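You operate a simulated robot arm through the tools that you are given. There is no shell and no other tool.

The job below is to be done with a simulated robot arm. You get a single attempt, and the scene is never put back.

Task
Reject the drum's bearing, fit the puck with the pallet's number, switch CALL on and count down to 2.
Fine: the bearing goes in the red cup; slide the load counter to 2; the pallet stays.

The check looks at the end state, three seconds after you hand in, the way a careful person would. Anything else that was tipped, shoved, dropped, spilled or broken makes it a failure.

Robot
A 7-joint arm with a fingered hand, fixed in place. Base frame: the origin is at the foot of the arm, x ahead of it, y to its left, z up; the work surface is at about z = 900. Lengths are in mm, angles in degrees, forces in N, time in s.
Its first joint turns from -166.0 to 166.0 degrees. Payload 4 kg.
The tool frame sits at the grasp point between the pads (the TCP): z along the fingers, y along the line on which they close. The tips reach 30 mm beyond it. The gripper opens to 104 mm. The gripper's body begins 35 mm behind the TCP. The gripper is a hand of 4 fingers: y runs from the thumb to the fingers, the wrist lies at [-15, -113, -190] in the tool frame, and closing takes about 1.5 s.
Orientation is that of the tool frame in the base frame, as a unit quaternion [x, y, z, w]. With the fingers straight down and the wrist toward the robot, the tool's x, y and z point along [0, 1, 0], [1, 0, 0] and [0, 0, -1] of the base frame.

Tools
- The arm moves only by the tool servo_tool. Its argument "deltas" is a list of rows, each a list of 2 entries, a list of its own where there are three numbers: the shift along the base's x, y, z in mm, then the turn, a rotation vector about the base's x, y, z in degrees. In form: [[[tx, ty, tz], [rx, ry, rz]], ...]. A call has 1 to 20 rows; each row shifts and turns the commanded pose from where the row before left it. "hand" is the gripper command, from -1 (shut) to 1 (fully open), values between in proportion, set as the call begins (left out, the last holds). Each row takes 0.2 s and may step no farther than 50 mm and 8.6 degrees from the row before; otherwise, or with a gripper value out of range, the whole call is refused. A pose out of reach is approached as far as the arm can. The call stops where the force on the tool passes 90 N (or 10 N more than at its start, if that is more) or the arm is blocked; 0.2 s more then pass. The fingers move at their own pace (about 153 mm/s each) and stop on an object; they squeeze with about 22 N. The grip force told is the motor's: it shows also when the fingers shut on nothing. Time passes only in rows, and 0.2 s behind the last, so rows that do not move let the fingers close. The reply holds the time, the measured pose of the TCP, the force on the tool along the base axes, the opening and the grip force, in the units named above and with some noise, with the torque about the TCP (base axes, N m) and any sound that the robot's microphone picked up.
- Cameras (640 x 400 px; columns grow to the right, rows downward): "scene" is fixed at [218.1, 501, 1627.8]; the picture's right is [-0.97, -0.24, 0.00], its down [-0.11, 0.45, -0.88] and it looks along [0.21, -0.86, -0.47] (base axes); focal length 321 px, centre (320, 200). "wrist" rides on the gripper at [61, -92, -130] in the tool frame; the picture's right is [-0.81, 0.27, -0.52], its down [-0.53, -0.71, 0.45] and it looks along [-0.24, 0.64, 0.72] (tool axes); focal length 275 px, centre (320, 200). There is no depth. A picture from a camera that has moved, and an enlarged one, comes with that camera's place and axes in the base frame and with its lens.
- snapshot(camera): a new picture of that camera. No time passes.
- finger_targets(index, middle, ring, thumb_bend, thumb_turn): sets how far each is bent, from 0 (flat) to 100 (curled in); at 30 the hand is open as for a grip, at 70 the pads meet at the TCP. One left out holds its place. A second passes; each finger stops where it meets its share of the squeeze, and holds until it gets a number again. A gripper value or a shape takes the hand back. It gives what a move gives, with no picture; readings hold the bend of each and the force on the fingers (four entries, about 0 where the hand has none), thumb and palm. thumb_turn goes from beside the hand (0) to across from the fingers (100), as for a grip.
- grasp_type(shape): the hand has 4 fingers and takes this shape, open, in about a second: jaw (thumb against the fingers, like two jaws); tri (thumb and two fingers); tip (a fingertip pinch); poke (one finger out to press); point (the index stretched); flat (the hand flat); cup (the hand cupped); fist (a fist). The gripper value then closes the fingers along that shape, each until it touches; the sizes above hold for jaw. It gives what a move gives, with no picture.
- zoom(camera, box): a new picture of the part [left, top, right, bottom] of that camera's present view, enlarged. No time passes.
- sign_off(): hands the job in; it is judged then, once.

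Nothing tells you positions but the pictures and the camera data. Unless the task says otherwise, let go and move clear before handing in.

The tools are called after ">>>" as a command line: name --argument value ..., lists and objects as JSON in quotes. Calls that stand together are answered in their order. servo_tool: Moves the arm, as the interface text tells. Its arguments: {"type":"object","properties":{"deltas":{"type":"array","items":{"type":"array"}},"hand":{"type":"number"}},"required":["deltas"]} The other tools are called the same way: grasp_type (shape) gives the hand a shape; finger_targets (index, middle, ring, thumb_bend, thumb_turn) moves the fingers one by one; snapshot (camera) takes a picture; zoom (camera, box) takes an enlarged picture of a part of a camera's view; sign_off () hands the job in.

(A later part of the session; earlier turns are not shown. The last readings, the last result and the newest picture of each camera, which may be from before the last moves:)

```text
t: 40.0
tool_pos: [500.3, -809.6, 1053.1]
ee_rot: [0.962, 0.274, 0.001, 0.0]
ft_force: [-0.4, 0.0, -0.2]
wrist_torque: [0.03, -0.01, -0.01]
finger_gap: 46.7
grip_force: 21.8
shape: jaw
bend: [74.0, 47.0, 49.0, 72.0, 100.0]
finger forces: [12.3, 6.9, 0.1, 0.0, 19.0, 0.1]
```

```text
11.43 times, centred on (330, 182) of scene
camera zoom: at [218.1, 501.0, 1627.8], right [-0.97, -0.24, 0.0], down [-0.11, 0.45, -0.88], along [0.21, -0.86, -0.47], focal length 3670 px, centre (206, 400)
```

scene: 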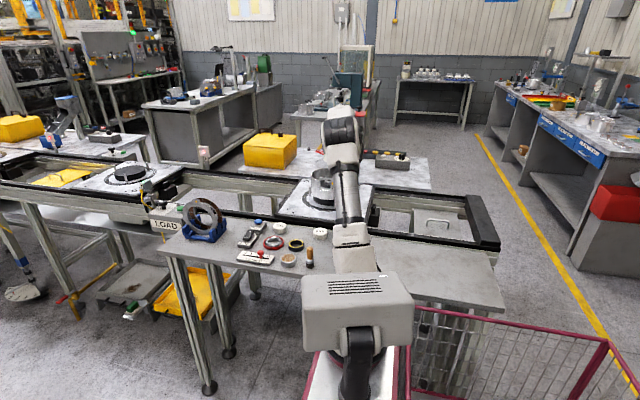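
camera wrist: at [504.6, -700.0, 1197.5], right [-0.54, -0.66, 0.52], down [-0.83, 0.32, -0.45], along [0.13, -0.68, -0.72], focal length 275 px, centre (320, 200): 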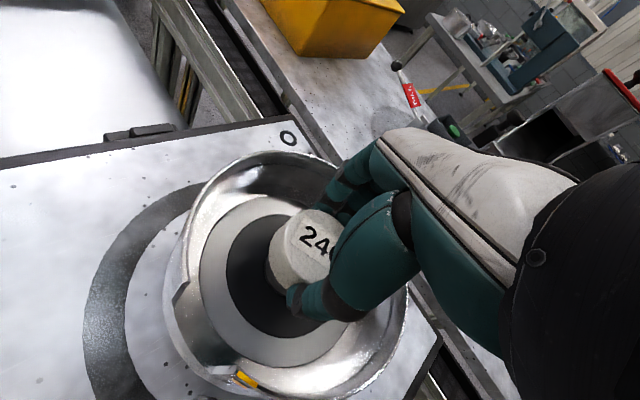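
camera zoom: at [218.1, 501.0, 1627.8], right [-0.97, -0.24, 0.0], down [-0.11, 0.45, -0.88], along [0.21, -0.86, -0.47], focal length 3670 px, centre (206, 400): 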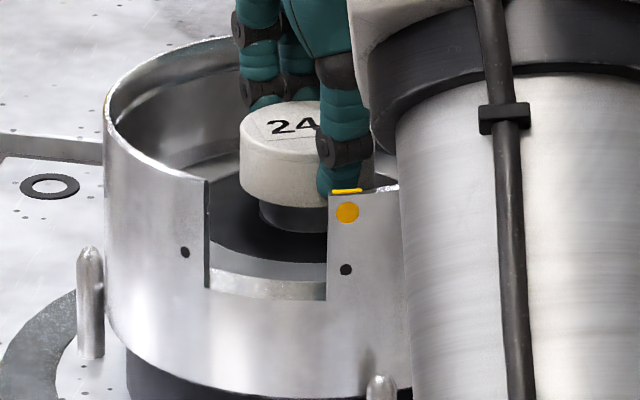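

>>> servo_tool --deltas '[[[0, 0, -1.5], [0, 0, 0]], [[0, 0, 0], [0, 0, 0]]]'

>>> servo_tool --deltas '[[[0, 0, -1.5], [0, 0, 0]], [[0, 0, 0], [0, 0, 0]]]'

>>> zoom --camera "scene" --box '[310, 165, 350, 200]'

```text
t: 40.6
tool_pos: [498.7, -811.1, 1051.0]
ee_rot: [0.961, 0.275, 0.001, -0.001]
ft_force: [0.5, -0.5, 0.0]
wrist_torque: [0.0, -0.03, 0.01]
finger_gap: 46.7
grip_force: 22.0
shape: jaw
bend: [74.0, 47.0, 49.0, 72.0, 100.0]
finger forces: [12.3, 6.9, 0.0, 0.0, 19.0, 0.1]
```

```text
t: 41.2
tool_pos: [500.0, -810.3, 1050.9]
ee_rot: [0.962, 0.275, 0.001, 0.0]
ft_force: [-0.3, 0.2, -1.8]
wrist_torque: [0.01, 0.03, -0.01]
finger_gap: 46.6
grip_force: 21.8
shape: jaw
bend: [74.0, 47.0, 49.0, 72.0, 100.0]
finger forces: [12.3, 6.8, 0.1, 0.0, 18.9, 0.0]
```

```text
11.43 times, centred on (330, 182) of scene
camera zoom: at [218.1, 501.0, 1627.8], right [-0.97, -0.24, 0.0], down [-0.11, 0.45, -0.88], along [0.21, -0.86, -0.47], focal length 3670 px, centre (206, 400)
```

zoom: 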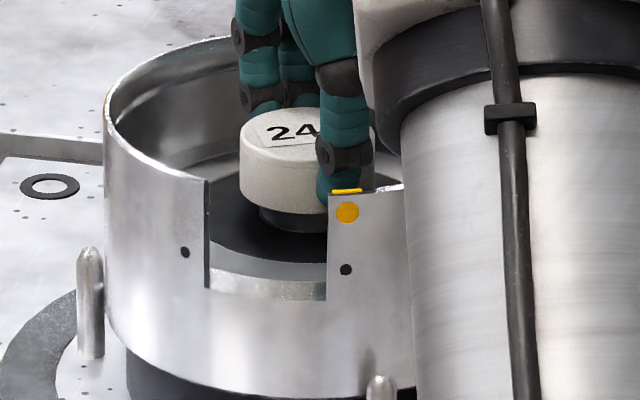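

>>> servo_tool --deltas '[[[0, 0, -2], [0, 0, 0]], [[0, 0, 0], [0, 0, 0]]]'

>>> servo_tool --deltas '[[[0, 0, -2], [0, 0, 0]], [[0, 0, 0], [0, 0, 0]]]'

>>> zoom --camera "scene" --box '[310, 165, 350, 200]'

```text
t: 41.8
tool_pos: [498.7, -809.8, 1047.7]
ee_rot: [0.961, 0.276, 0.0, 0.0]
ft_force: [-0.5, -0.8, -0.5]
wrist_torque: [-0.03, 0.01, 0.0]
finger_gap: 47.0
grip_force: 21.6
shape: jaw
bend: [74.0, 47.0, 49.0, 72.0, 100.0]
finger forces: [12.3, 7.0, 0.0, 0.1, 19.1, 0.0]
```

```text
t: 42.4
tool_pos: [499.8, -809.9, 1045.8]
ee_rot: [0.961, 0.275, 0.0, 0.0]
ft_force: [0.3, -0.3, -0.8]
wrist_torque: [-0.01, 0.04, 0.02]
finger_gap: 46.7
grip_force: 22.4
shape: jaw
bend: [74.0, 47.0, 49.0, 72.0, 100.0]
finger forces: [12.3, 6.9, 0.1, 0.0, 19.0, 0.0]
```

```text
11.43 times, centred on (330, 182) of scene
camera zoom: at [218.1, 501.0, 1627.8], right [-0.97, -0.24, 0.0], down [-0.11, 0.45, -0.88], along [0.21, -0.86, -0.47], focal length 3670 px, centre (206, 400)
```

zoom: 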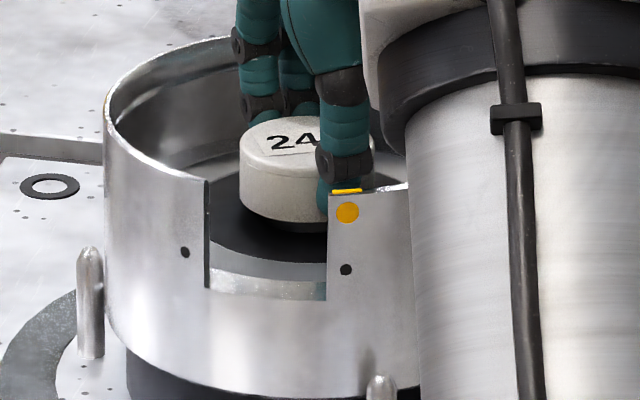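

The puck is slipping freely over the post, with only a few millimetres left to the hub. I'll keep going until it seats.

>>> servo_tool --deltas '[[[0, 0, -2], [0, 0, 0]], [[0, 0, 0], [0, 0, 0]]]'

>>> servo_tool --deltas '[[[0, 0, -1.5], [0, 0, 0]], [[0, 0, 0], [0, 0, 0]]]'

>>> zoom --camera "scene" --box '[310, 165, 350, 200]'

```text
t: 43.0
tool_pos: [500.7, -810.9, 1044.4]
ee_rot: [0.961, 0.275, 0.0, -0.001]
ft_force: [0.8, -0.5, -1.2]
wrist_torque: [-0.04, -0.02, -0.04]
finger_gap: 46.7
grip_force: 22.1
shape: jaw
bend: [74.0, 47.0, 49.0, 72.0, 100.0]
finger forces: [12.4, 7.0, 0.1, 0.0, 19.0, 0.0]
```

```text
t: 43.6
tool_pos: [498.8, -809.4, 1042.2]
ee_rot: [0.962, 0.275, 0.0, 0.001]
ft_force: [-0.5, -0.4, -0.7]
wrist_torque: [0.03, 0.01, -0.05]
finger_gap: 46.9
grip_force: 21.6
shape: jaw
bend: [74.0, 47.0, 49.0, 72.0, 100.0]
finger forces: [12.2, 6.9, 0.0, 0.0, 19.0, 0.0]
```

```text
11.43 times, centred on (330, 182) of scene
camera zoom: at [218.1, 501.0, 1627.8], right [-0.97, -0.24, 0.0], down [-0.11, 0.45, -0.88], along [0.21, -0.86, -0.47], focal length 3670 px, centre (206, 400)
```

zoom: 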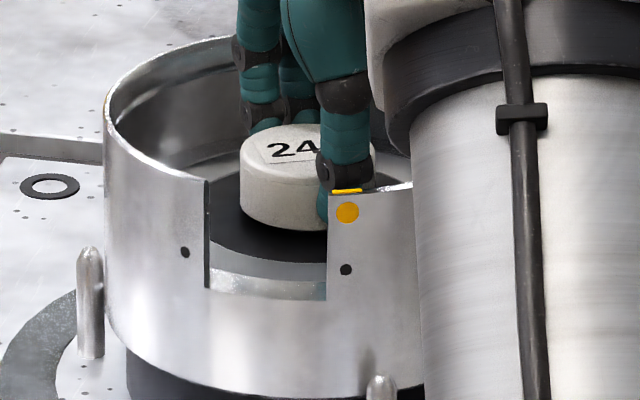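

>>> servo_tool --deltas '[[[0, 0, -1.5], [0, 0, 0]], [[0, 0, 0], [0, 0, 0]]]'

>>> servo_tool --deltas '[[[0, 0, -1], [0, 0, 0]], [[0, 0, 0], [0, 0, 0]]]'

>>> zoom --camera "scene" --box '[310, 165, 350, 200]'

```text
t: 44.2
tool_pos: [500.2, -810.0, 1041.1]
ee_rot: [0.962, 0.274, 0.0, 0.0]
ft_force: [0.1, -0.1, -0.2]
wrist_torque: [0.0, 0.04, 0.02]
finger_gap: 46.6
grip_force: 22.0
shape: jaw
bend: [74.0, 47.0, 49.0, 72.0, 100.0]
finger forces: [12.3, 6.9, 0.0, 0.1, 19.0, 0.0]
```

```text
t: 44.8
tool_pos: [500.3, -810.6, 1040.7]
ee_rot: [0.961, 0.275, 0.0, 0.0]
ft_force: [0.6, -0.3, 0.1]
wrist_torque: [-0.01, -0.02, -0.01]
finger_gap: 46.8
grip_force: 22.5
shape: jaw
bend: [74.0, 47.0, 49.0, 72.0, 100.0]
finger forces: [12.3, 7.0, 0.0, 0.0, 19.0, 0.0]
```

```text
11.43 times, centred on (330, 182) of scene
camera zoom: at [218.1, 501.0, 1627.8], right [-0.97, -0.24, 0.0], down [-0.11, 0.45, -0.88], along [0.21, -0.86, -0.47], focal length 3670 px, centre (206, 400)
```

zoom: 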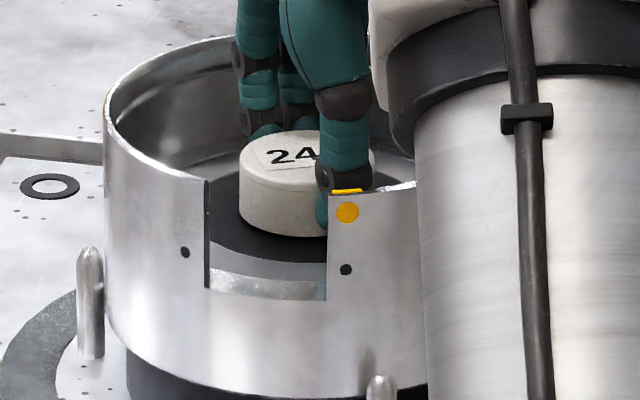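

>>> servo_tool --deltas '[[[0, 0, -1], [0, 0, 0]], [[0, 0, 0], [0, 0, 0]]]'

>>> servo_tool --deltas '[[[0, 0, -1], [0, 0, 0]], [[0, 0, 0], [0, 0, 0]]]'

>>> zoom --camera "scene" --box '[310, 165, 350, 200]'

```text
t: 45.4
tool_pos: [500.4, -810.0, 1039.6]
ee_rot: [0.961, 0.275, 0.0, 0.0]
ft_force: [0.4, 0.8, 2.6]
wrist_torque: [-0.06, -0.02, -0.01]
finger_gap: 46.9
grip_force: 21.7
shape: jaw
bend: [74.0, 47.0, 49.0, 72.0, 100.0]
finger forces: [12.3, 6.9, 0.1, 0.0, 19.1, 0.0]
```

```text
t: 46.0
tool_pos: [500.4, -809.8, 1038.8]
ee_rot: [0.961, 0.275, -0.001, 0.0]
ft_force: [0.3, -0.7, 7.2]
wrist_torque: [-0.09, -0.08, -0.04]
finger_gap: 46.9
grip_force: 22.5
shape: jaw
bend: [74.0, 47.0, 49.0, 72.0, 100.0]
finger forces: [12.6, 7.4, 0.0, 0.1, 19.8, 0.1]
```

```text
11.43 times, centred on (330, 182) of scene
camera zoom: at [218.1, 501.0, 1627.8], right [-0.97, -0.24, 0.0], down [-0.11, 0.45, -0.88], along [0.21, -0.86, -0.47], focal length 3670 px, centre (206, 400)
```

zoom: 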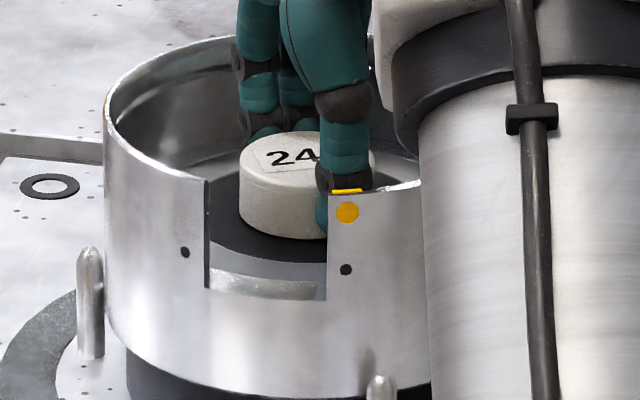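

The puck has seated on the hub (7 N of contact). I'll open the hand and withdraw straight up.

>>> servo_tool --deltas '[[[0, 0, 0.7], [0, 0, 0]], [[0, 0, 0], [0, 0, 0]], [[0, 0, 0], [0, 0, 0]], [[0, 0, 0], [0, 0, 0]], [[0, 0, 0], [0, 0, 0]]]' --hand 0.5

>>> zoom --camera "scene" --box '[310, 165, 350, 200]'

>>> zoom --camera "wrist" --box '[240, 190, 360, 340]'

```text
t: 47.2
tool_pos: [500.7, -810.5, 1039.5]
ee_rot: [0.961, 0.275, 0.0, 0.0]
ft_force: [-0.2, -0.4, 0.7]
wrist_torque: [0.0, 0.02, -0.01]
finger_gap: 78.0
grip_force: 0.0
shape: jaw
bend: [27.0, 36.0, 33.0, 54.0, 99.0]
finger forces: [0.0, 0.0, 0.0, 0.0, 0.0, 0.0]
```

```text
11.43 times, centred on (330, 182) of scene
camera zoom: at [218.1, 501.0, 1627.8], right [-0.97, -0.24, 0.0], down [-0.11, 0.45, -0.88], along [0.21, -0.86, -0.47], focal length 3670 px, centre (206, 400)
```

zoom: 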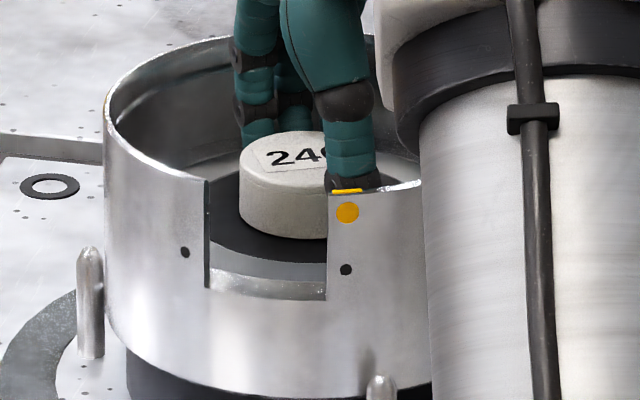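

```text
2.67 times, centred on (300, 265) of wrist
camera zoom: at [503.8, -699.9, 1167.8], right [-0.54, -0.66, 0.52], down [-0.83, 0.32, -0.45], along [0.13, -0.68, -0.72], focal length 734 px, centre (373, 27)
```

zoom: 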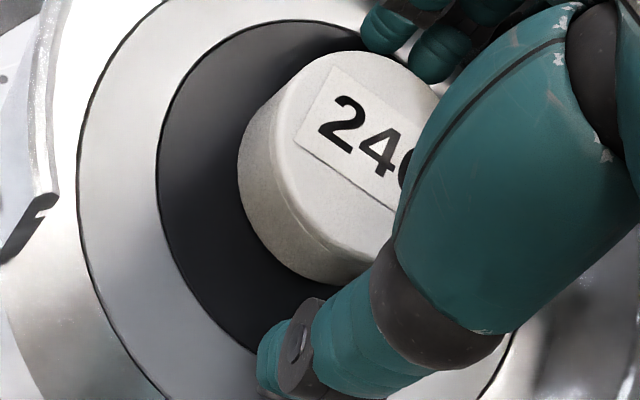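

Puck 246 now sits squarely on the post. I'll lift out of the drum and look back at it from above.

>>> servo_tool --deltas '[[[0, 0, 10], [0, 0, 0]], [[0, 0, 15], [0, 0, 0]], [[0, 0, 20], [0, 0, 0]], [[0, 0, 25], [0, 0, 0]], [[0, 0, 30], [0, 0, 0]], [[0, 0, 40], [0, 0, 0]], [[0, 0, 20], [0, 0, 0]], [[0, 0, 0], [0, 0, 0]]]'

>>> snapshot --camera "wrist"

>>> zoom --camera "wrist" --box '[130, 200, 330, 390]'

>>> zoom --camera "scene" --box '[270, 150, 370, 230]'

```text
t: 49.0
tool_pos: [501.1, -810.0, 1197.7]
ee_rot: [0.961, 0.275, 0.0, -0.001]
ft_force: [0.3, -0.3, -0.3]
wrist_torque: [0.02, 0.0, 0.0]
finger_gap: 77.9
grip_force: 0.1
shape: jaw
bend: [27.0, 36.0, 33.0, 54.0, 99.0]
finger forces: [0.0, 0.1, 0.0, 0.0, 0.0, 0.0]
```

```text
taken
camera wrist: at [504.6, -699.5, 1327.1], right [-0.54, -0.66, 0.52], down [-0.83, 0.32, -0.45], along [0.13, -0.68, -0.72], focal length 275 px, centre (320, 200)
```

wrist: 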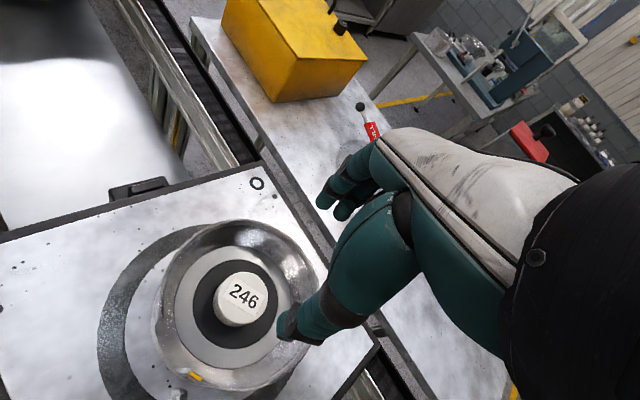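

```text
2.11 times, centred on (230, 295) of wrist
camera zoom: at [504.6, -699.5, 1327.1], right [-0.54, -0.66, 0.52], down [-0.83, 0.32, -0.45], along [0.13, -0.68, -0.72], focal length 580 px, centre (510, 0)
```

zoom: 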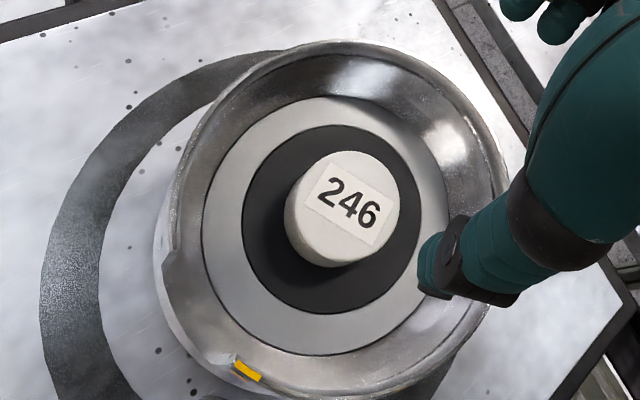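

```text
5.00 times, centred on (320, 190) of scene
camera zoom: at [218.1, 501.0, 1627.8], right [-0.97, -0.24, 0.0], down [-0.11, 0.45, -0.88], along [0.21, -0.86, -0.47], focal length 1606 px, centre (320, 250)
```

zoom: 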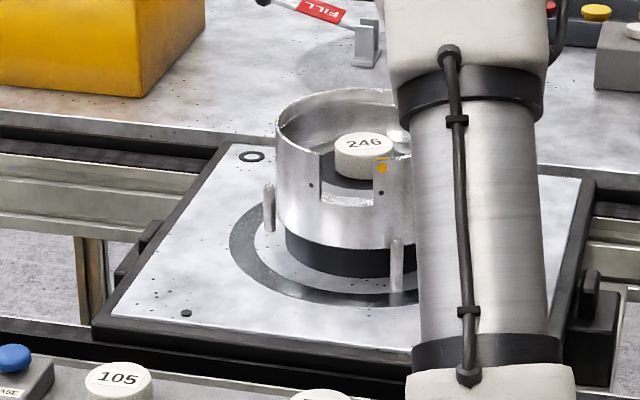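

Puck 246 is fitted concentrically and the drum and pallet are unmoved. Next I'll move high above the CALL switch and try the poke shape there.

>>> servo_tool --deltas '[[[18, 36, -3], [0, 0, 2.6]], [[18, 36, -3], [0, 0, 2.6]], [[18, 36, -3], [0, 0, 2.6]], [[18, 36, -3], [0, 0, 2.6]], [[18, 36, -3], [0, 0, 2.6]], [[18, 36, -3], [0, 0, 2.6]], [[18, 36, -3], [0, 0, 2.6]], [[18, 36, -3], [0, 0, 2.6]], [[18, 36, -3], [0, 0, 2.6]], [[18, 36, -3], [0, 0, 2.6]], [[0, 0, 0], [0, 0, 0]]]'

>>> grasp_type --shape "poke"

>>> snapshot --camera "wrist"

>>> snapshot --camera "scene"

```text
t: 51.4
tool_pos: [681.6, -449.2, 1168.8]
ee_rot: [0.875, 0.485, 0.0, 0.0]
ft_force: [1.2, -0.4, -0.3]
wrist_torque: [-0.04, 0.03, -0.04]
finger_gap: 77.5
grip_force: 0.0
shape: jaw
bend: [27.0, 36.0, 33.0, 54.0, 99.0]
finger forces: [0.1, 0.0, 0.0, 0.0, 0.1, 0.0]
```

```text
t: 52.3
tool_pos: [680.3, -449.5, 1167.0]
ee_rot: [0.875, 0.485, 0.0, 0.0]
ft_force: [-0.6, 0.4, 0.2]
wrist_torque: [-0.01, -0.02, 0.01]
finger_gap: 0.1
grip_force: 0.0
shape: poke
bend: [70.0, 70.0, 99.0, 100.0, 100.0]
finger forces: [0.0, 0.0, 0.1, 0.0, 0.0, 0.0]
```

```text
taken
camera wrist: at [635.5, -349.5, 1297.1], right [-0.2, -0.83, 0.52], down [-0.89, -0.07, -0.45], along [0.42, -0.55, -0.72], focal length 275 px, centre (320, 200)
```

wrist: 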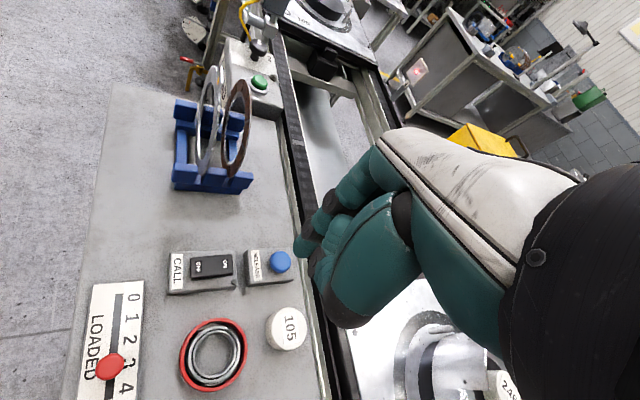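

```text
taken
```

scene: 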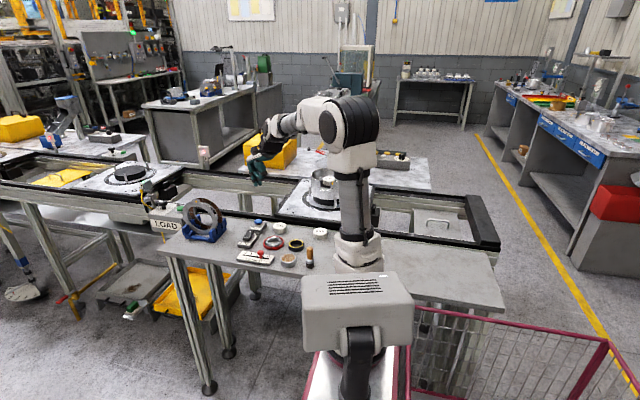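

>>> zoom --camera "wrist" --box '[270, 150, 430, 340]'

>>> zoom --camera "scene" --box '[230, 100, 310, 200]'

>>> zoom --camera "wrist" --box '[70, 230, 310, 400]'

```text
2.11 times, centred on (350, 245) of wrist
camera zoom: at [635.5, -349.5, 1297.1], right [-0.2, -0.83, 0.52], down [-0.89, -0.07, -0.45], along [0.42, -0.55, -0.72], focal length 580 px, centre (257, 105)
```

zoom: 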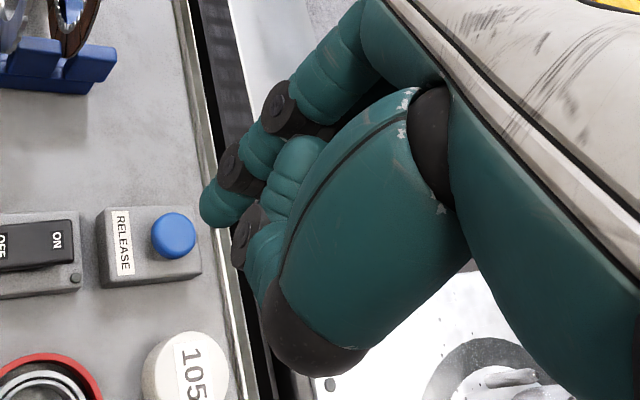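

```text
4.00 times, centred on (270, 150) of scene
camera zoom: at [218.1, 501.0, 1627.8], right [-0.97, -0.24, 0.0], down [-0.11, 0.45, -0.88], along [0.21, -0.86, -0.47], focal length 1284 px, centre (520, 400)
```

zoom: 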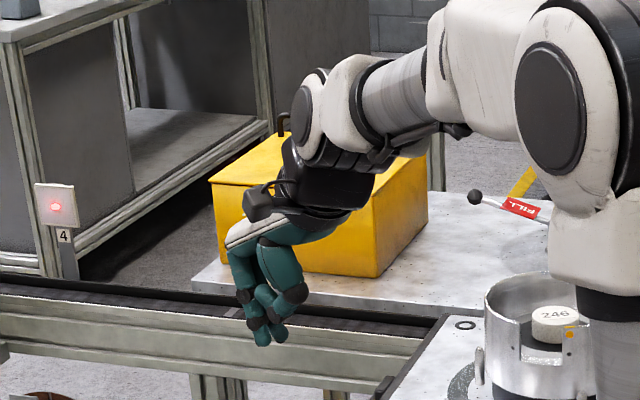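

```text
2.35 times, centred on (190, 315) of wrist
camera zoom: at [635.5, -349.5, 1297.1], right [-0.2, -0.83, 0.52], down [-0.89, -0.07, -0.45], along [0.42, -0.55, -0.72], focal length 648 px, centre (626, -71)
```

zoom: 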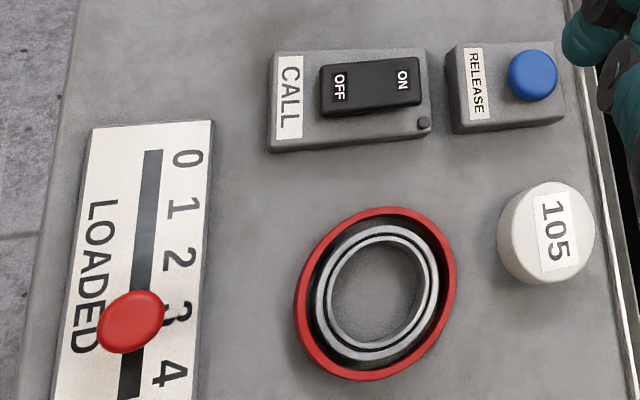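

The poke shape leaves two fingertips close together, so I'll make my own: index nearly straight, the others curled.

>>> finger_targets --index 45 --middle 100 --ring 100 --thumb_bend 100

>>> zoom --camera "wrist" --box '[230, 130, 430, 340]'

>>> zoom --camera "scene" --box '[230, 100, 310, 200]'

```text
t: 53.3
tool_pos: [681.5, -449.4, 1167.5]
ee_rot: [0.874, 0.485, 0.0, 0.001]
ft_force: [1.0, -0.1, 0.6]
wrist_torque: [-0.02, 0.02, 0.0]
finger_gap: 25.1
grip_force: 0.0
shape: fingers
bend: [34.0, 100.0, 100.0, 100.0, 100.0]
finger forces: [0.0, 0.1, 0.0, 0.0, 0.0, 0.0]
```

```text
1.90 times, centred on (330, 235) of wrist
camera zoom: at [635.5, -349.5, 1297.1], right [-0.2, -0.83, 0.52], down [-0.89, -0.07, -0.45], along [0.42, -0.55, -0.72], focal length 524 px, centre (301, 133)
```

zoom: 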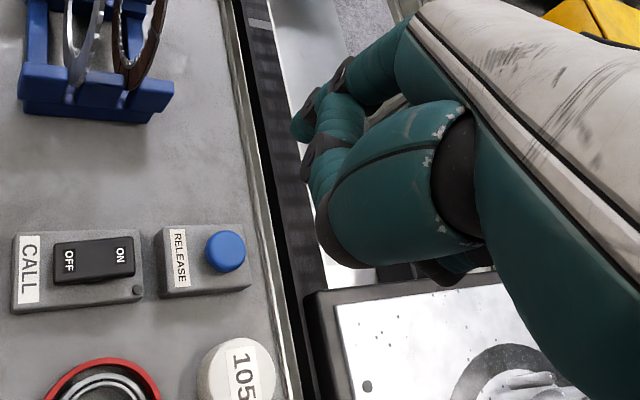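

```text
4.00 times, centred on (270, 150) of scene
camera zoom: at [218.1, 501.0, 1627.8], right [-0.97, -0.24, 0.0], down [-0.11, 0.45, -0.88], along [0.21, -0.86, -0.47], focal length 1284 px, centre (520, 400)
```

zoom: 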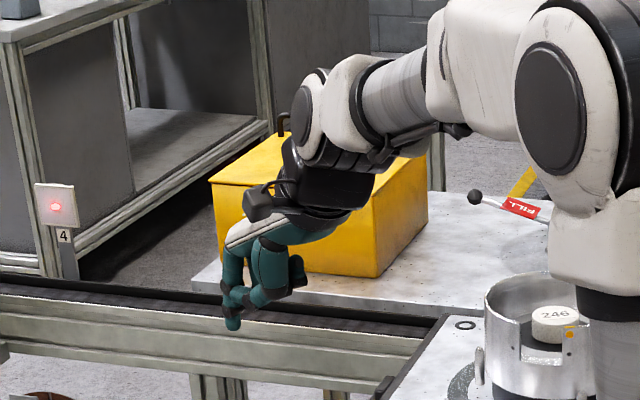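

The index finger now extends lowest, with its tip at about tool (11, 46, 32). I'll turn the hand so that the other fingers stay away from RELEASE, and bring the tip above the ON end of CALL (735, -450).

>>> servo_tool --deltas '[[[6, 6.6, -12], [0, 0, -8.3]], [[6, 6.6, -12], [0, 0, -8.3]], [[6, 6.6, -12], [0, 0, -8.3]], [[6, 6.6, -12], [0, 0, -8.3]], [[6, 6.6, -12], [0, 0, -8.3]], [[6, 6.6, -12], [0, 0, -8.3]], [[6, 6.6, -12], [0, 0, -8.3]], [[0, 0, 0], [0, 0, 0]]]'

>>> snapshot --camera "wrist"

>>> zoom --camera "scene" --box '[210, 150, 330, 270]'

```text
t: 55.1
tool_pos: [722.9, -403.8, 1084.2]
ee_rot: [1.0, -0.001, 0.0, 0.0]
ft_force: [-0.4, 0.1, 0.4]
wrist_torque: [-0.02, -0.01, 0.01]
finger_gap: 25.1
grip_force: 0.1
shape: fingers
bend: [34.0, 100.0, 100.0, 100.0, 100.0]
finger forces: [0.1, 0.1, 0.0, 0.0, 0.0, 0.0]
```

```text
taken
camera wrist: at [784.1, -312.2, 1213.4], right [-0.81, -0.27, 0.52], down [-0.53, 0.72, -0.45], along [-0.25, -0.64, -0.72], focal length 275 px, centre (320, 200)
```

wrist: 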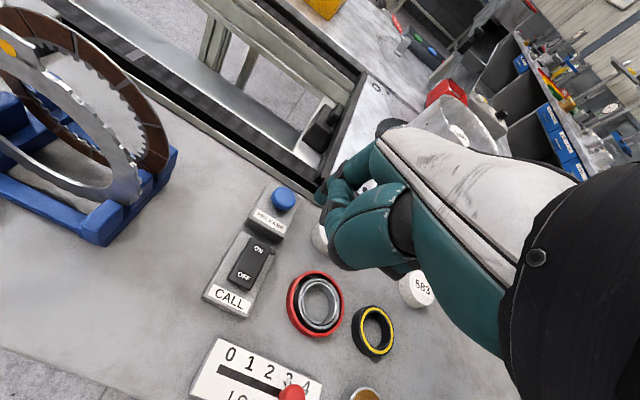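

```text
3.33 times, centred on (270, 210) of scene
camera zoom: at [218.1, 501.0, 1627.8], right [-0.97, -0.24, 0.0], down [-0.11, 0.45, -0.88], along [0.21, -0.86, -0.47], focal length 1070 px, centre (487, 167)
```

zoom: 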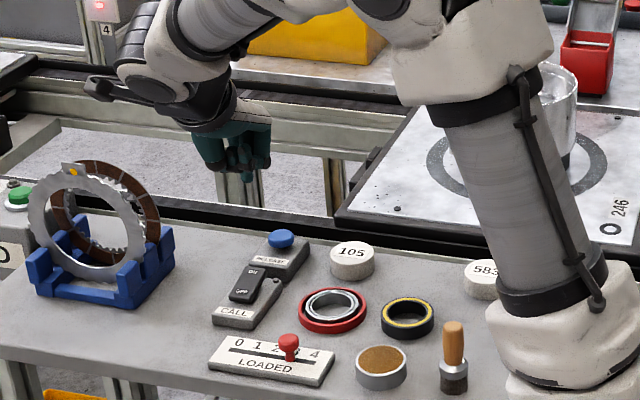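

>>> zoom --camera "wrist" --box '[190, 130, 430, 330]'

>>> zoom --camera "scene" --box '[225, 170, 305, 250]'

```text
2.00 times, centred on (310, 230) of wrist
camera zoom: at [784.1, -312.2, 1213.4], right [-0.81, -0.27, 0.52], down [-0.53, 0.72, -0.45], along [-0.25, -0.64, -0.72], focal length 551 px, centre (340, 140)
```

zoom: 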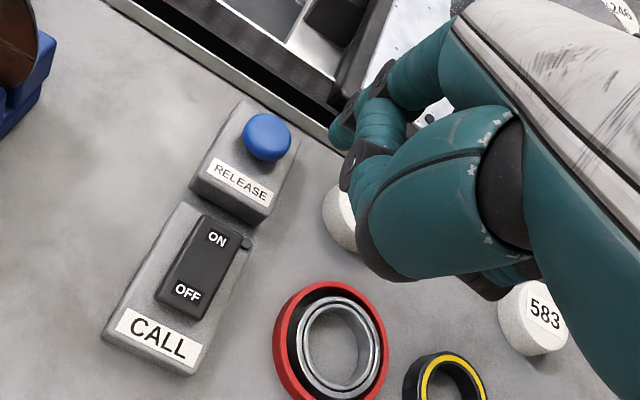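

```text
5.00 times, centred on (265, 210) of scene
camera zoom: at [218.1, 501.0, 1627.8], right [-0.97, -0.24, 0.0], down [-0.11, 0.45, -0.88], along [0.21, -0.86, -0.47], focal length 1606 px, centre (595, 150)
```

zoom: 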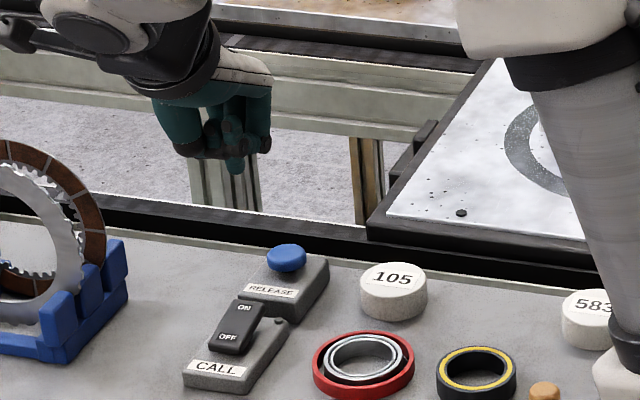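

The index tip should now be above the ON end, with the rest of the hand about 30 mm higher than the tip. I'll lower to about 20 mm above the rocker and check alignment.

>>> servo_tool --deltas '[[[0, 0, -30], [0, 0, 0]], [[0, 0, -30], [0, 0, 0]], [[0, 0, -20], [0, 0, 0]], [[0, 0, 0], [0, 0, 0]]]'

>>> snapshot --camera "wrist"

>>> zoom --camera "wrist" --box '[230, 130, 390, 290]'

>>> zoom --camera "scene" --box '[235, 195, 295, 250]'

```text
t: 56.1
tool_pos: [721.8, -403.2, 1004.9]
ee_rot: [1.0, -0.002, 0.0, 0.001]
ft_force: [0.7, -0.1, 0.7]
wrist_torque: [0.03, 0.02, -0.04]
finger_gap: 25.1
grip_force: 0.1
shape: fingers
bend: [34.0, 100.0, 100.0, 100.0, 100.0]
finger forces: [0.0, 0.1, 0.0, 0.1, 0.0, 0.0]
```

```text
taken
camera wrist: at [783.8, -312.1, 1133.7], right [-0.81, -0.27, 0.52], down [-0.53, 0.71, -0.45], along [-0.25, -0.64, -0.72], focal length 275 px, centre (320, 200)
```

wrist: 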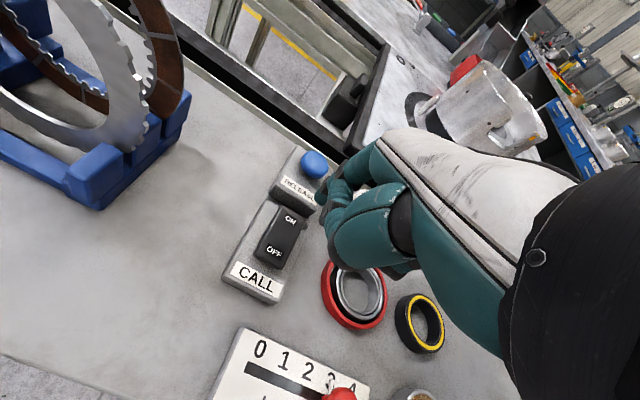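

```text
2.50 times, centred on (310, 210) of wrist
camera zoom: at [783.8, -312.1, 1133.7], right [-0.81, -0.27, 0.52], down [-0.53, 0.71, -0.45], along [-0.25, -0.64, -0.72], focal length 688 px, centre (345, 175)
```

zoom: 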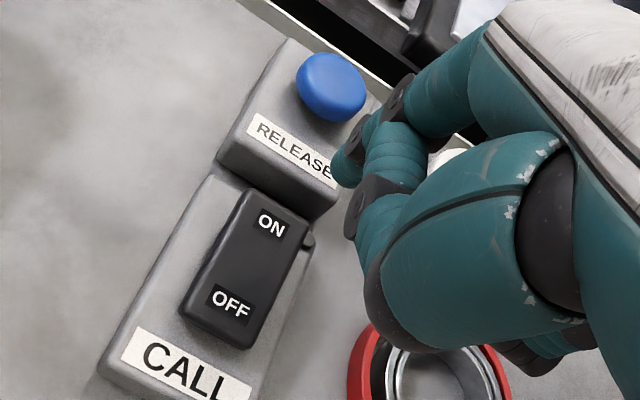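

```text
7.27 times, centred on (265, 222) of scene
camera zoom: at [218.1, 501.0, 1627.8], right [-0.97, -0.24, 0.0], down [-0.11, 0.45, -0.88], along [0.21, -0.86, -0.47], focal length 2336 px, centre (720, 36)
```

zoom: 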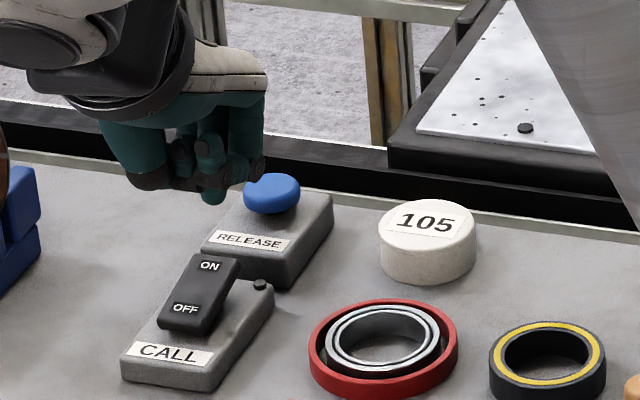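

The tip is about 8 mm beyond the ON label toward RELEASE. I'll shift it back over the rocker's ON end and lower carefully.

>>> servo_tool --deltas '[[[4, 6.5, 0], [0, 0, 0]], [[0, 0, -10], [0, 0, 0]], [[0, 0, -6], [0, 0, 0]], [[0, 0, 0], [0, 0, 0]]]'

>>> zoom --camera "wrist" --box '[230, 130, 390, 290]'

>>> zoom --camera "scene" --box '[240, 210, 285, 250]'

```text
t: 57.1
tool_pos: [725.2, -397.0, 989.3]
ee_rot: [1.0, -0.001, 0.0, -0.001]
ft_force: [0.0, -1.4, 0.8]
wrist_torque: [0.04, 0.01, 0.0]
finger_gap: 25.4
grip_force: 0.0
shape: fingers
bend: [34.0, 100.0, 100.0, 100.0, 100.0]
finger forces: [0.0, 0.1, 0.0, 0.0, 0.0, 0.0]
```

```text
2.50 times, centred on (310, 210) of wrist
camera zoom: at [787.7, -306.4, 1117.9], right [-0.81, -0.27, 0.52], down [-0.53, 0.71, -0.45], along [-0.25, -0.64, -0.72], focal length 688 px, centre (345, 175)
```

zoom: 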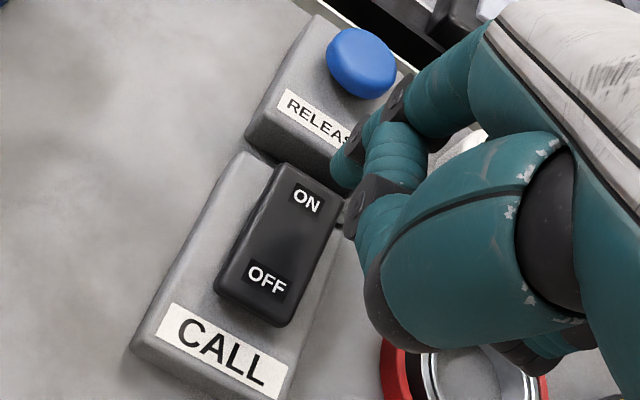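

```text
10.00 times, centred on (262, 230) of scene
camera zoom: at [218.1, 501.0, 1627.8], right [-0.97, -0.24, 0.0], down [-0.11, 0.45, -0.88], along [0.21, -0.86, -0.47], focal length 3211 px, centre (895, -100)
```

zoom: 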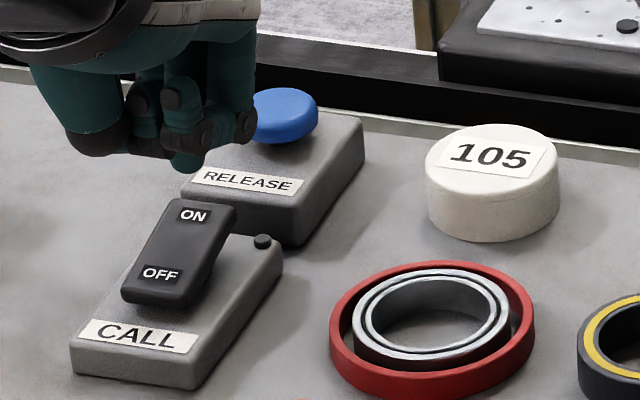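

Both views agree the index tip is above the ON end, about 17 mm up. I'll lower in small steps and watch the force and any click.

>>> servo_tool --deltas '[[[0, 0, -6], [0, 0, 0]], [[0, 0, -4], [0, 0, 0]], [[0, 0, 0], [0, 0, 0]]]'

>>> zoom --camera "scene" --box '[240, 210, 285, 250]'

>>> zoom --camera "wrist" --box '[230, 130, 390, 290]'

```text
t: 57.9
tool_pos: [725.7, -396.4, 979.1]
ee_rot: [1.0, -0.002, 0.001, 0.0]
ft_force: [-1.6, 0.3, 0.1]
wrist_torque: [0.0, 0.02, 0.04]
finger_gap: 25.2
grip_force: 0.0
shape: fingers
bend: [34.0, 100.0, 100.0, 100.0, 100.0]
finger forces: [0.1, 0.1, 0.1, 0.1, 0.1, 0.0]
```

```text
10.00 times, centred on (262, 230) of scene
camera zoom: at [218.1, 501.0, 1627.8], right [-0.97, -0.24, 0.0], down [-0.11, 0.45, -0.88], along [0.21, -0.86, -0.47], focal length 3211 px, centre (895, -100)
```

zoom: 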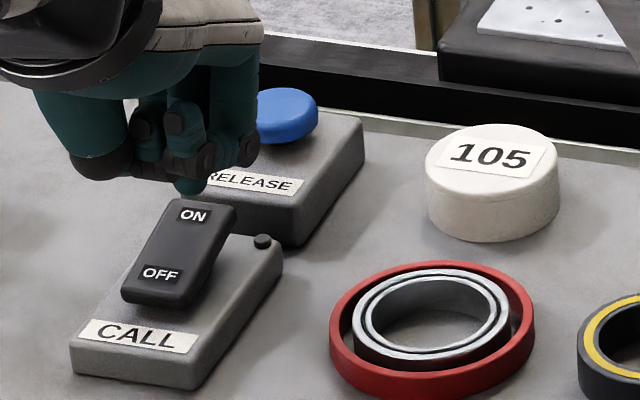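

```text
2.50 times, centred on (310, 210) of wrist
camera zoom: at [787.6, -306.4, 1107.9], right [-0.81, -0.27, 0.52], down [-0.53, 0.71, -0.45], along [-0.25, -0.64, -0.72], focal length 688 px, centre (345, 175)
```

zoom: 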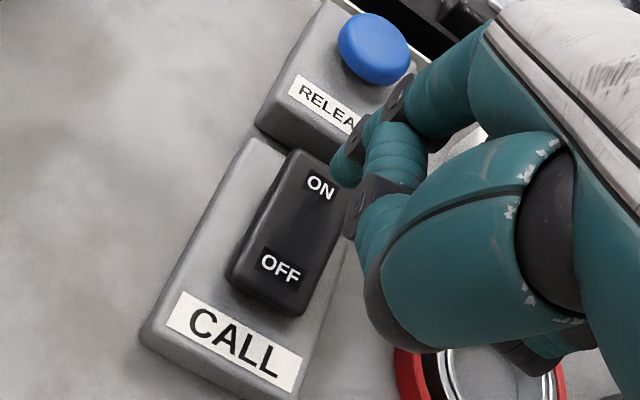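

>>> servo_tool --deltas '[[[0, 0, -3], [0, 0, 0]], [[0, 0, -2], [0, 0, 0]], [[0, 0, 0], [0, 0, 0]]]'

>>> servo_tool --deltas '[[[0, 0, -2], [0, 0, 0]], [[0, 0, 0], [0, 0, 0]]]'

>>> zoom --camera "scene" --box '[240, 210, 285, 250]'

>>> zoom --camera "wrist" --box '[230, 130, 390, 290]'

```text
t: 58.7
tool_pos: [726.1, -397.7, 974.5]
ee_rot: [1.0, -0.001, 0.0, 0.0]
ft_force: [0.7, -0.5, 1.0]
wrist_torque: [-0.02, -0.03, -0.04]
finger_gap: 25.0
grip_force: 0.1
shape: fingers
bend: [35.0, 100.0, 100.0, 100.0, 100.0]
finger forces: [0.1, 0.1, 0.0, 0.0, 0.0, 0.0]
```

```text
t: 59.3
tool_pos: [725.6, -397.6, 972.5]
ee_rot: [1.0, -0.002, -0.001, 0.0]
ft_force: [0.6, -0.8, 0.1]
wrist_torque: [-0.01, -0.02, -0.01]
finger_gap: 25.0
grip_force: 0.0
shape: fingers
bend: [35.0, 100.0, 100.0, 100.0, 100.0]
finger forces: [0.1, 0.1, 0.1, 0.1, 0.0, 0.1]
```

```text
10.00 times, centred on (262, 230) of scene
camera zoom: at [218.1, 501.0, 1627.8], right [-0.97, -0.24, 0.0], down [-0.11, 0.45, -0.88], along [0.21, -0.86, -0.47], focal length 3211 px, centre (895, -100)
```

zoom: 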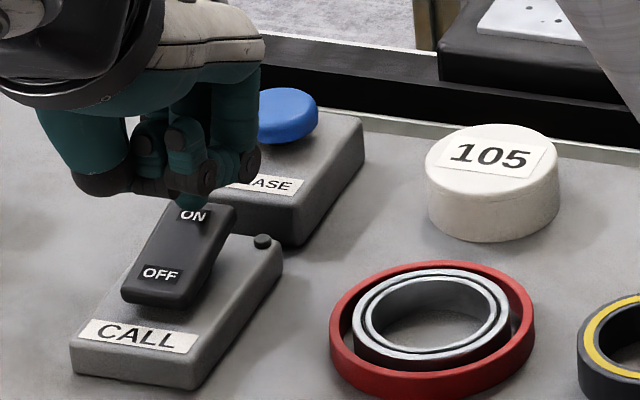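

```text
2.50 times, centred on (310, 210) of wrist
camera zoom: at [787.8, -306.1, 1101.0], right [-0.81, -0.27, 0.52], down [-0.53, 0.71, -0.45], along [-0.25, -0.64, -0.72], focal length 688 px, centre (345, 175)
```

zoom: 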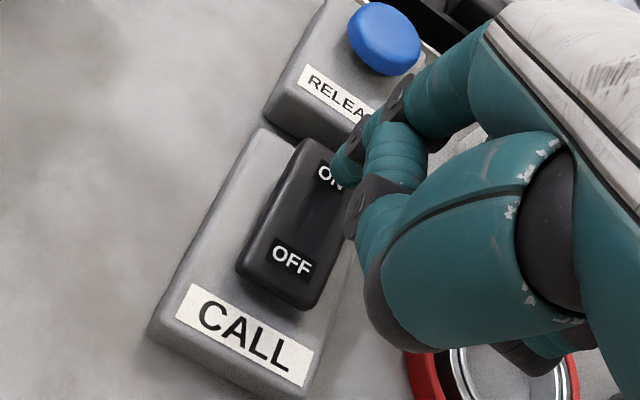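

>>> servo_tool --deltas '[[[0, 0, -2], [0, 0, 0]], [[0, 0, 0], [0, 0, 0]]]'

>>> servo_tool --deltas '[[[0, 0, -2], [0, 0, 0]], [[0, 0, 0], [0, 0, 0]]]'

>>> zoom --camera "scene" --box '[240, 210, 285, 250]'

```text
t: 59.9
tool_pos: [726.9, -397.5, 969.5]
ee_rot: [1.0, -0.001, 0.0, 0.0]
ft_force: [1.0, 0.9, 0.2]
wrist_torque: [0.0, 0.0, 0.03]
finger_gap: 25.0
grip_force: 0.0
shape: fingers
bend: [35.0, 100.0, 100.0, 100.0, 100.0]
finger forces: [0.0, 0.1, 0.0, 0.0, 0.0, 0.0]
```

```text
t: 60.5
tool_pos: [726.2, -397.0, 967.5]
ee_rot: [1.0, -0.001, 0.0, -0.001]
ft_force: [0.5, -0.4, -0.4]
wrist_torque: [-0.01, 0.02, 0.0]
finger_gap: 25.1
grip_force: 0.1
shape: fingers
bend: [35.0, 100.0, 100.0, 100.0, 100.0]
finger forces: [0.1, 0.0, 0.0, 0.0, 0.0, 0.0]
```

```text
10.00 times, centred on (262, 230) of scene
camera zoom: at [218.1, 501.0, 1627.8], right [-0.97, -0.24, 0.0], down [-0.11, 0.45, -0.88], along [0.21, -0.86, -0.47], focal length 3211 px, centre (895, -100)
```

zoom: 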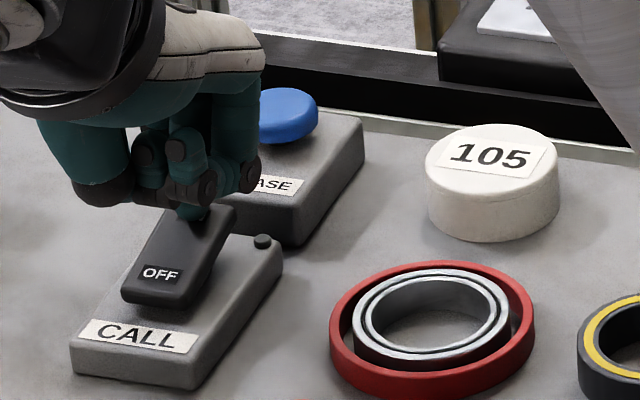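

>>> servo_tool --deltas '[[[0, 0, -2], [0, 0, 0]], [[0, 0, 0], [0, 0, 0]]]'

>>> servo_tool --deltas '[[[0, 0, -2], [0, 0, 0]], [[0, 0, 0], [0, 0, 0]]]'

>>> zoom --camera "scene" --box '[240, 210, 285, 250]'

>>> zoom --camera "wrist" --box '[230, 130, 390, 290]'

```text
t: 61.1
tool_pos: [726.0, -397.4, 966.0]
ee_rot: [1.0, -0.001, -0.001, 0.001]
ft_force: [0.2, 0.2, 1.8]
wrist_torque: [-0.08, -0.03, 0.02]
finger_gap: 25.2
grip_force: 0.8
shape: fingers
bend: [34.0, 100.0, 100.0, 100.0, 100.0]
finger forces: [1.5, 0.0, 0.0, 0.1, 0.0, 0.0]
```

```text
t: 61.7
tool_pos: [725.5, -398.4, 963.7]
ee_rot: [1.0, -0.001, 0.0, 0.0]
ft_force: [-0.2, -1.3, 1.8]
wrist_torque: [-0.12, 0.02, 0.02]
finger_gap: 25.1
grip_force: 1.0
shape: fingers
bend: [34.0, 100.0, 100.0, 100.0, 100.0]
finger forces: [1.4, 0.0, 0.1, 0.0, 0.1, 0.1]
```

```text
10.00 times, centred on (262, 230) of scene
camera zoom: at [218.1, 501.0, 1627.8], right [-0.97, -0.24, 0.0], down [-0.11, 0.45, -0.88], along [0.21, -0.86, -0.47], focal length 3211 px, centre (895, -100)
```

zoom: 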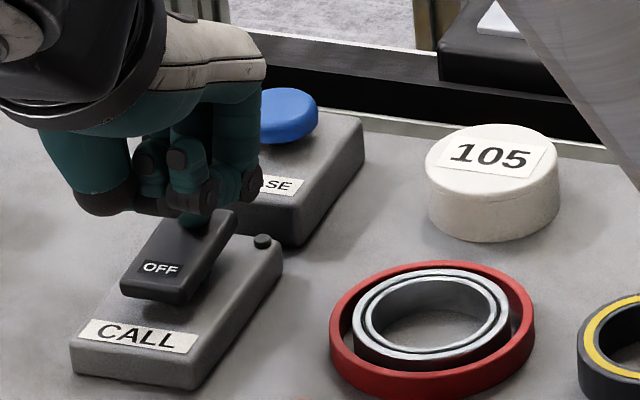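

```text
2.50 times, centred on (310, 210) of wrist
camera zoom: at [787.9, -305.9, 1092.8], right [-0.81, -0.27, 0.52], down [-0.53, 0.71, -0.45], along [-0.25, -0.64, -0.72], focal length 688 px, centre (345, 175)
```

zoom: 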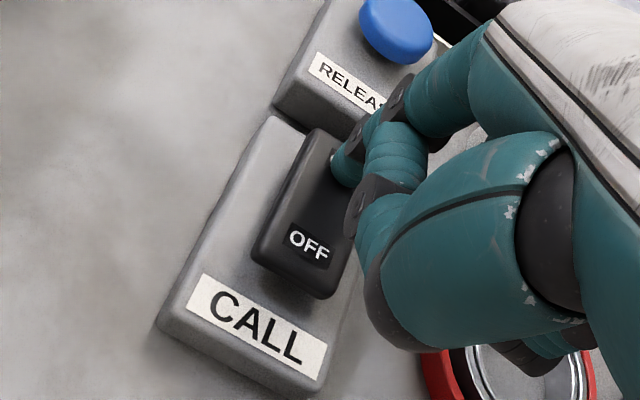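

The rocker is turning: the OFF end is rising at only 1.5 N. I'll press on to the end of its travel.

>>> servo_tool --deltas '[[[0, 0, -2], [0, 0, 0]], [[0, 0, 0], [0, 0, 0]]]'

>>> servo_tool --deltas '[[[0, 0, -2], [0, 0, 0]], [[0, 0, 0], [0, 0, 0]]]'

>>> zoom --camera "scene" --box '[240, 210, 285, 250]'

>>> zoom --camera "wrist" --box '[230, 130, 390, 290]'

```text
t: 62.3
tool_pos: [725.8, -397.5, 961.7]
ee_rot: [1.0, -0.001, 0.0, 0.0]
ft_force: [0.3, -0.8, 0.0]
wrist_torque: [-0.02, -0.02, 0.01]
finger_gap: 25.1
grip_force: 0.0
shape: fingers
bend: [34.0, 100.0, 100.0, 100.0, 100.0]
finger forces: [0.0, 0.1, 0.1, 0.0, 0.0, 0.0]
heard: click
```

```text
t: 62.9
tool_pos: [725.7, -397.5, 961.1]
ee_rot: [1.0, 0.0, 0.0, 0.0]
ft_force: [-0.1, -0.1, 3.1]
wrist_torque: [-0.08, -0.01, 0.0]
finger_gap: 25.1
grip_force: 0.9
shape: fingers
bend: [34.0, 100.0, 100.0, 100.0, 100.0]
finger forces: [2.1, 0.0, 0.0, 0.0, 0.0, 0.0]
```

```text
10.00 times, centred on (262, 230) of scene
camera zoom: at [218.1, 501.0, 1627.8], right [-0.97, -0.24, 0.0], down [-0.11, 0.45, -0.88], along [0.21, -0.86, -0.47], focal length 3211 px, centre (895, -100)
```

zoom: 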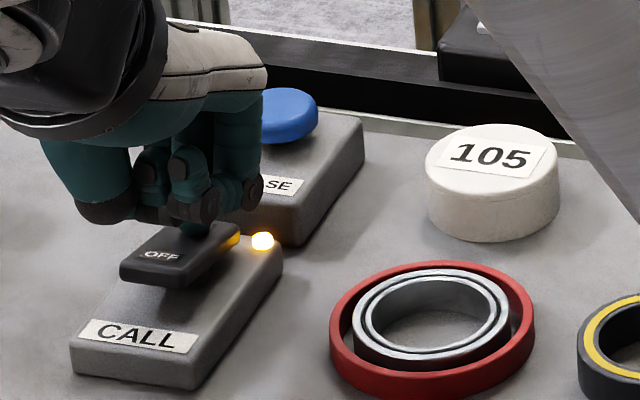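

```text
2.50 times, centred on (310, 210) of wrist
camera zoom: at [787.9, -305.9, 1089.0], right [-0.81, -0.27, 0.52], down [-0.53, 0.71, -0.46], along [-0.25, -0.64, -0.72], focal length 688 px, centre (345, 175)
```

zoom: 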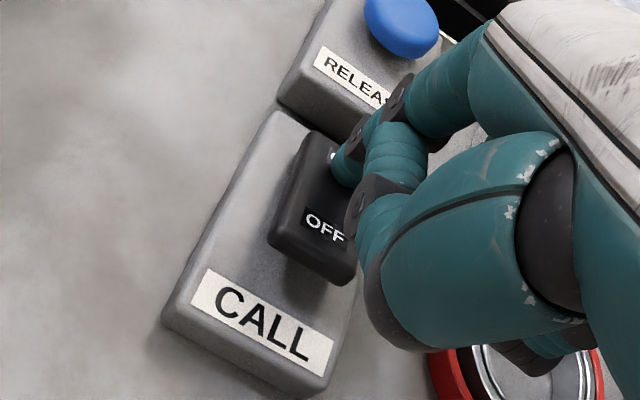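

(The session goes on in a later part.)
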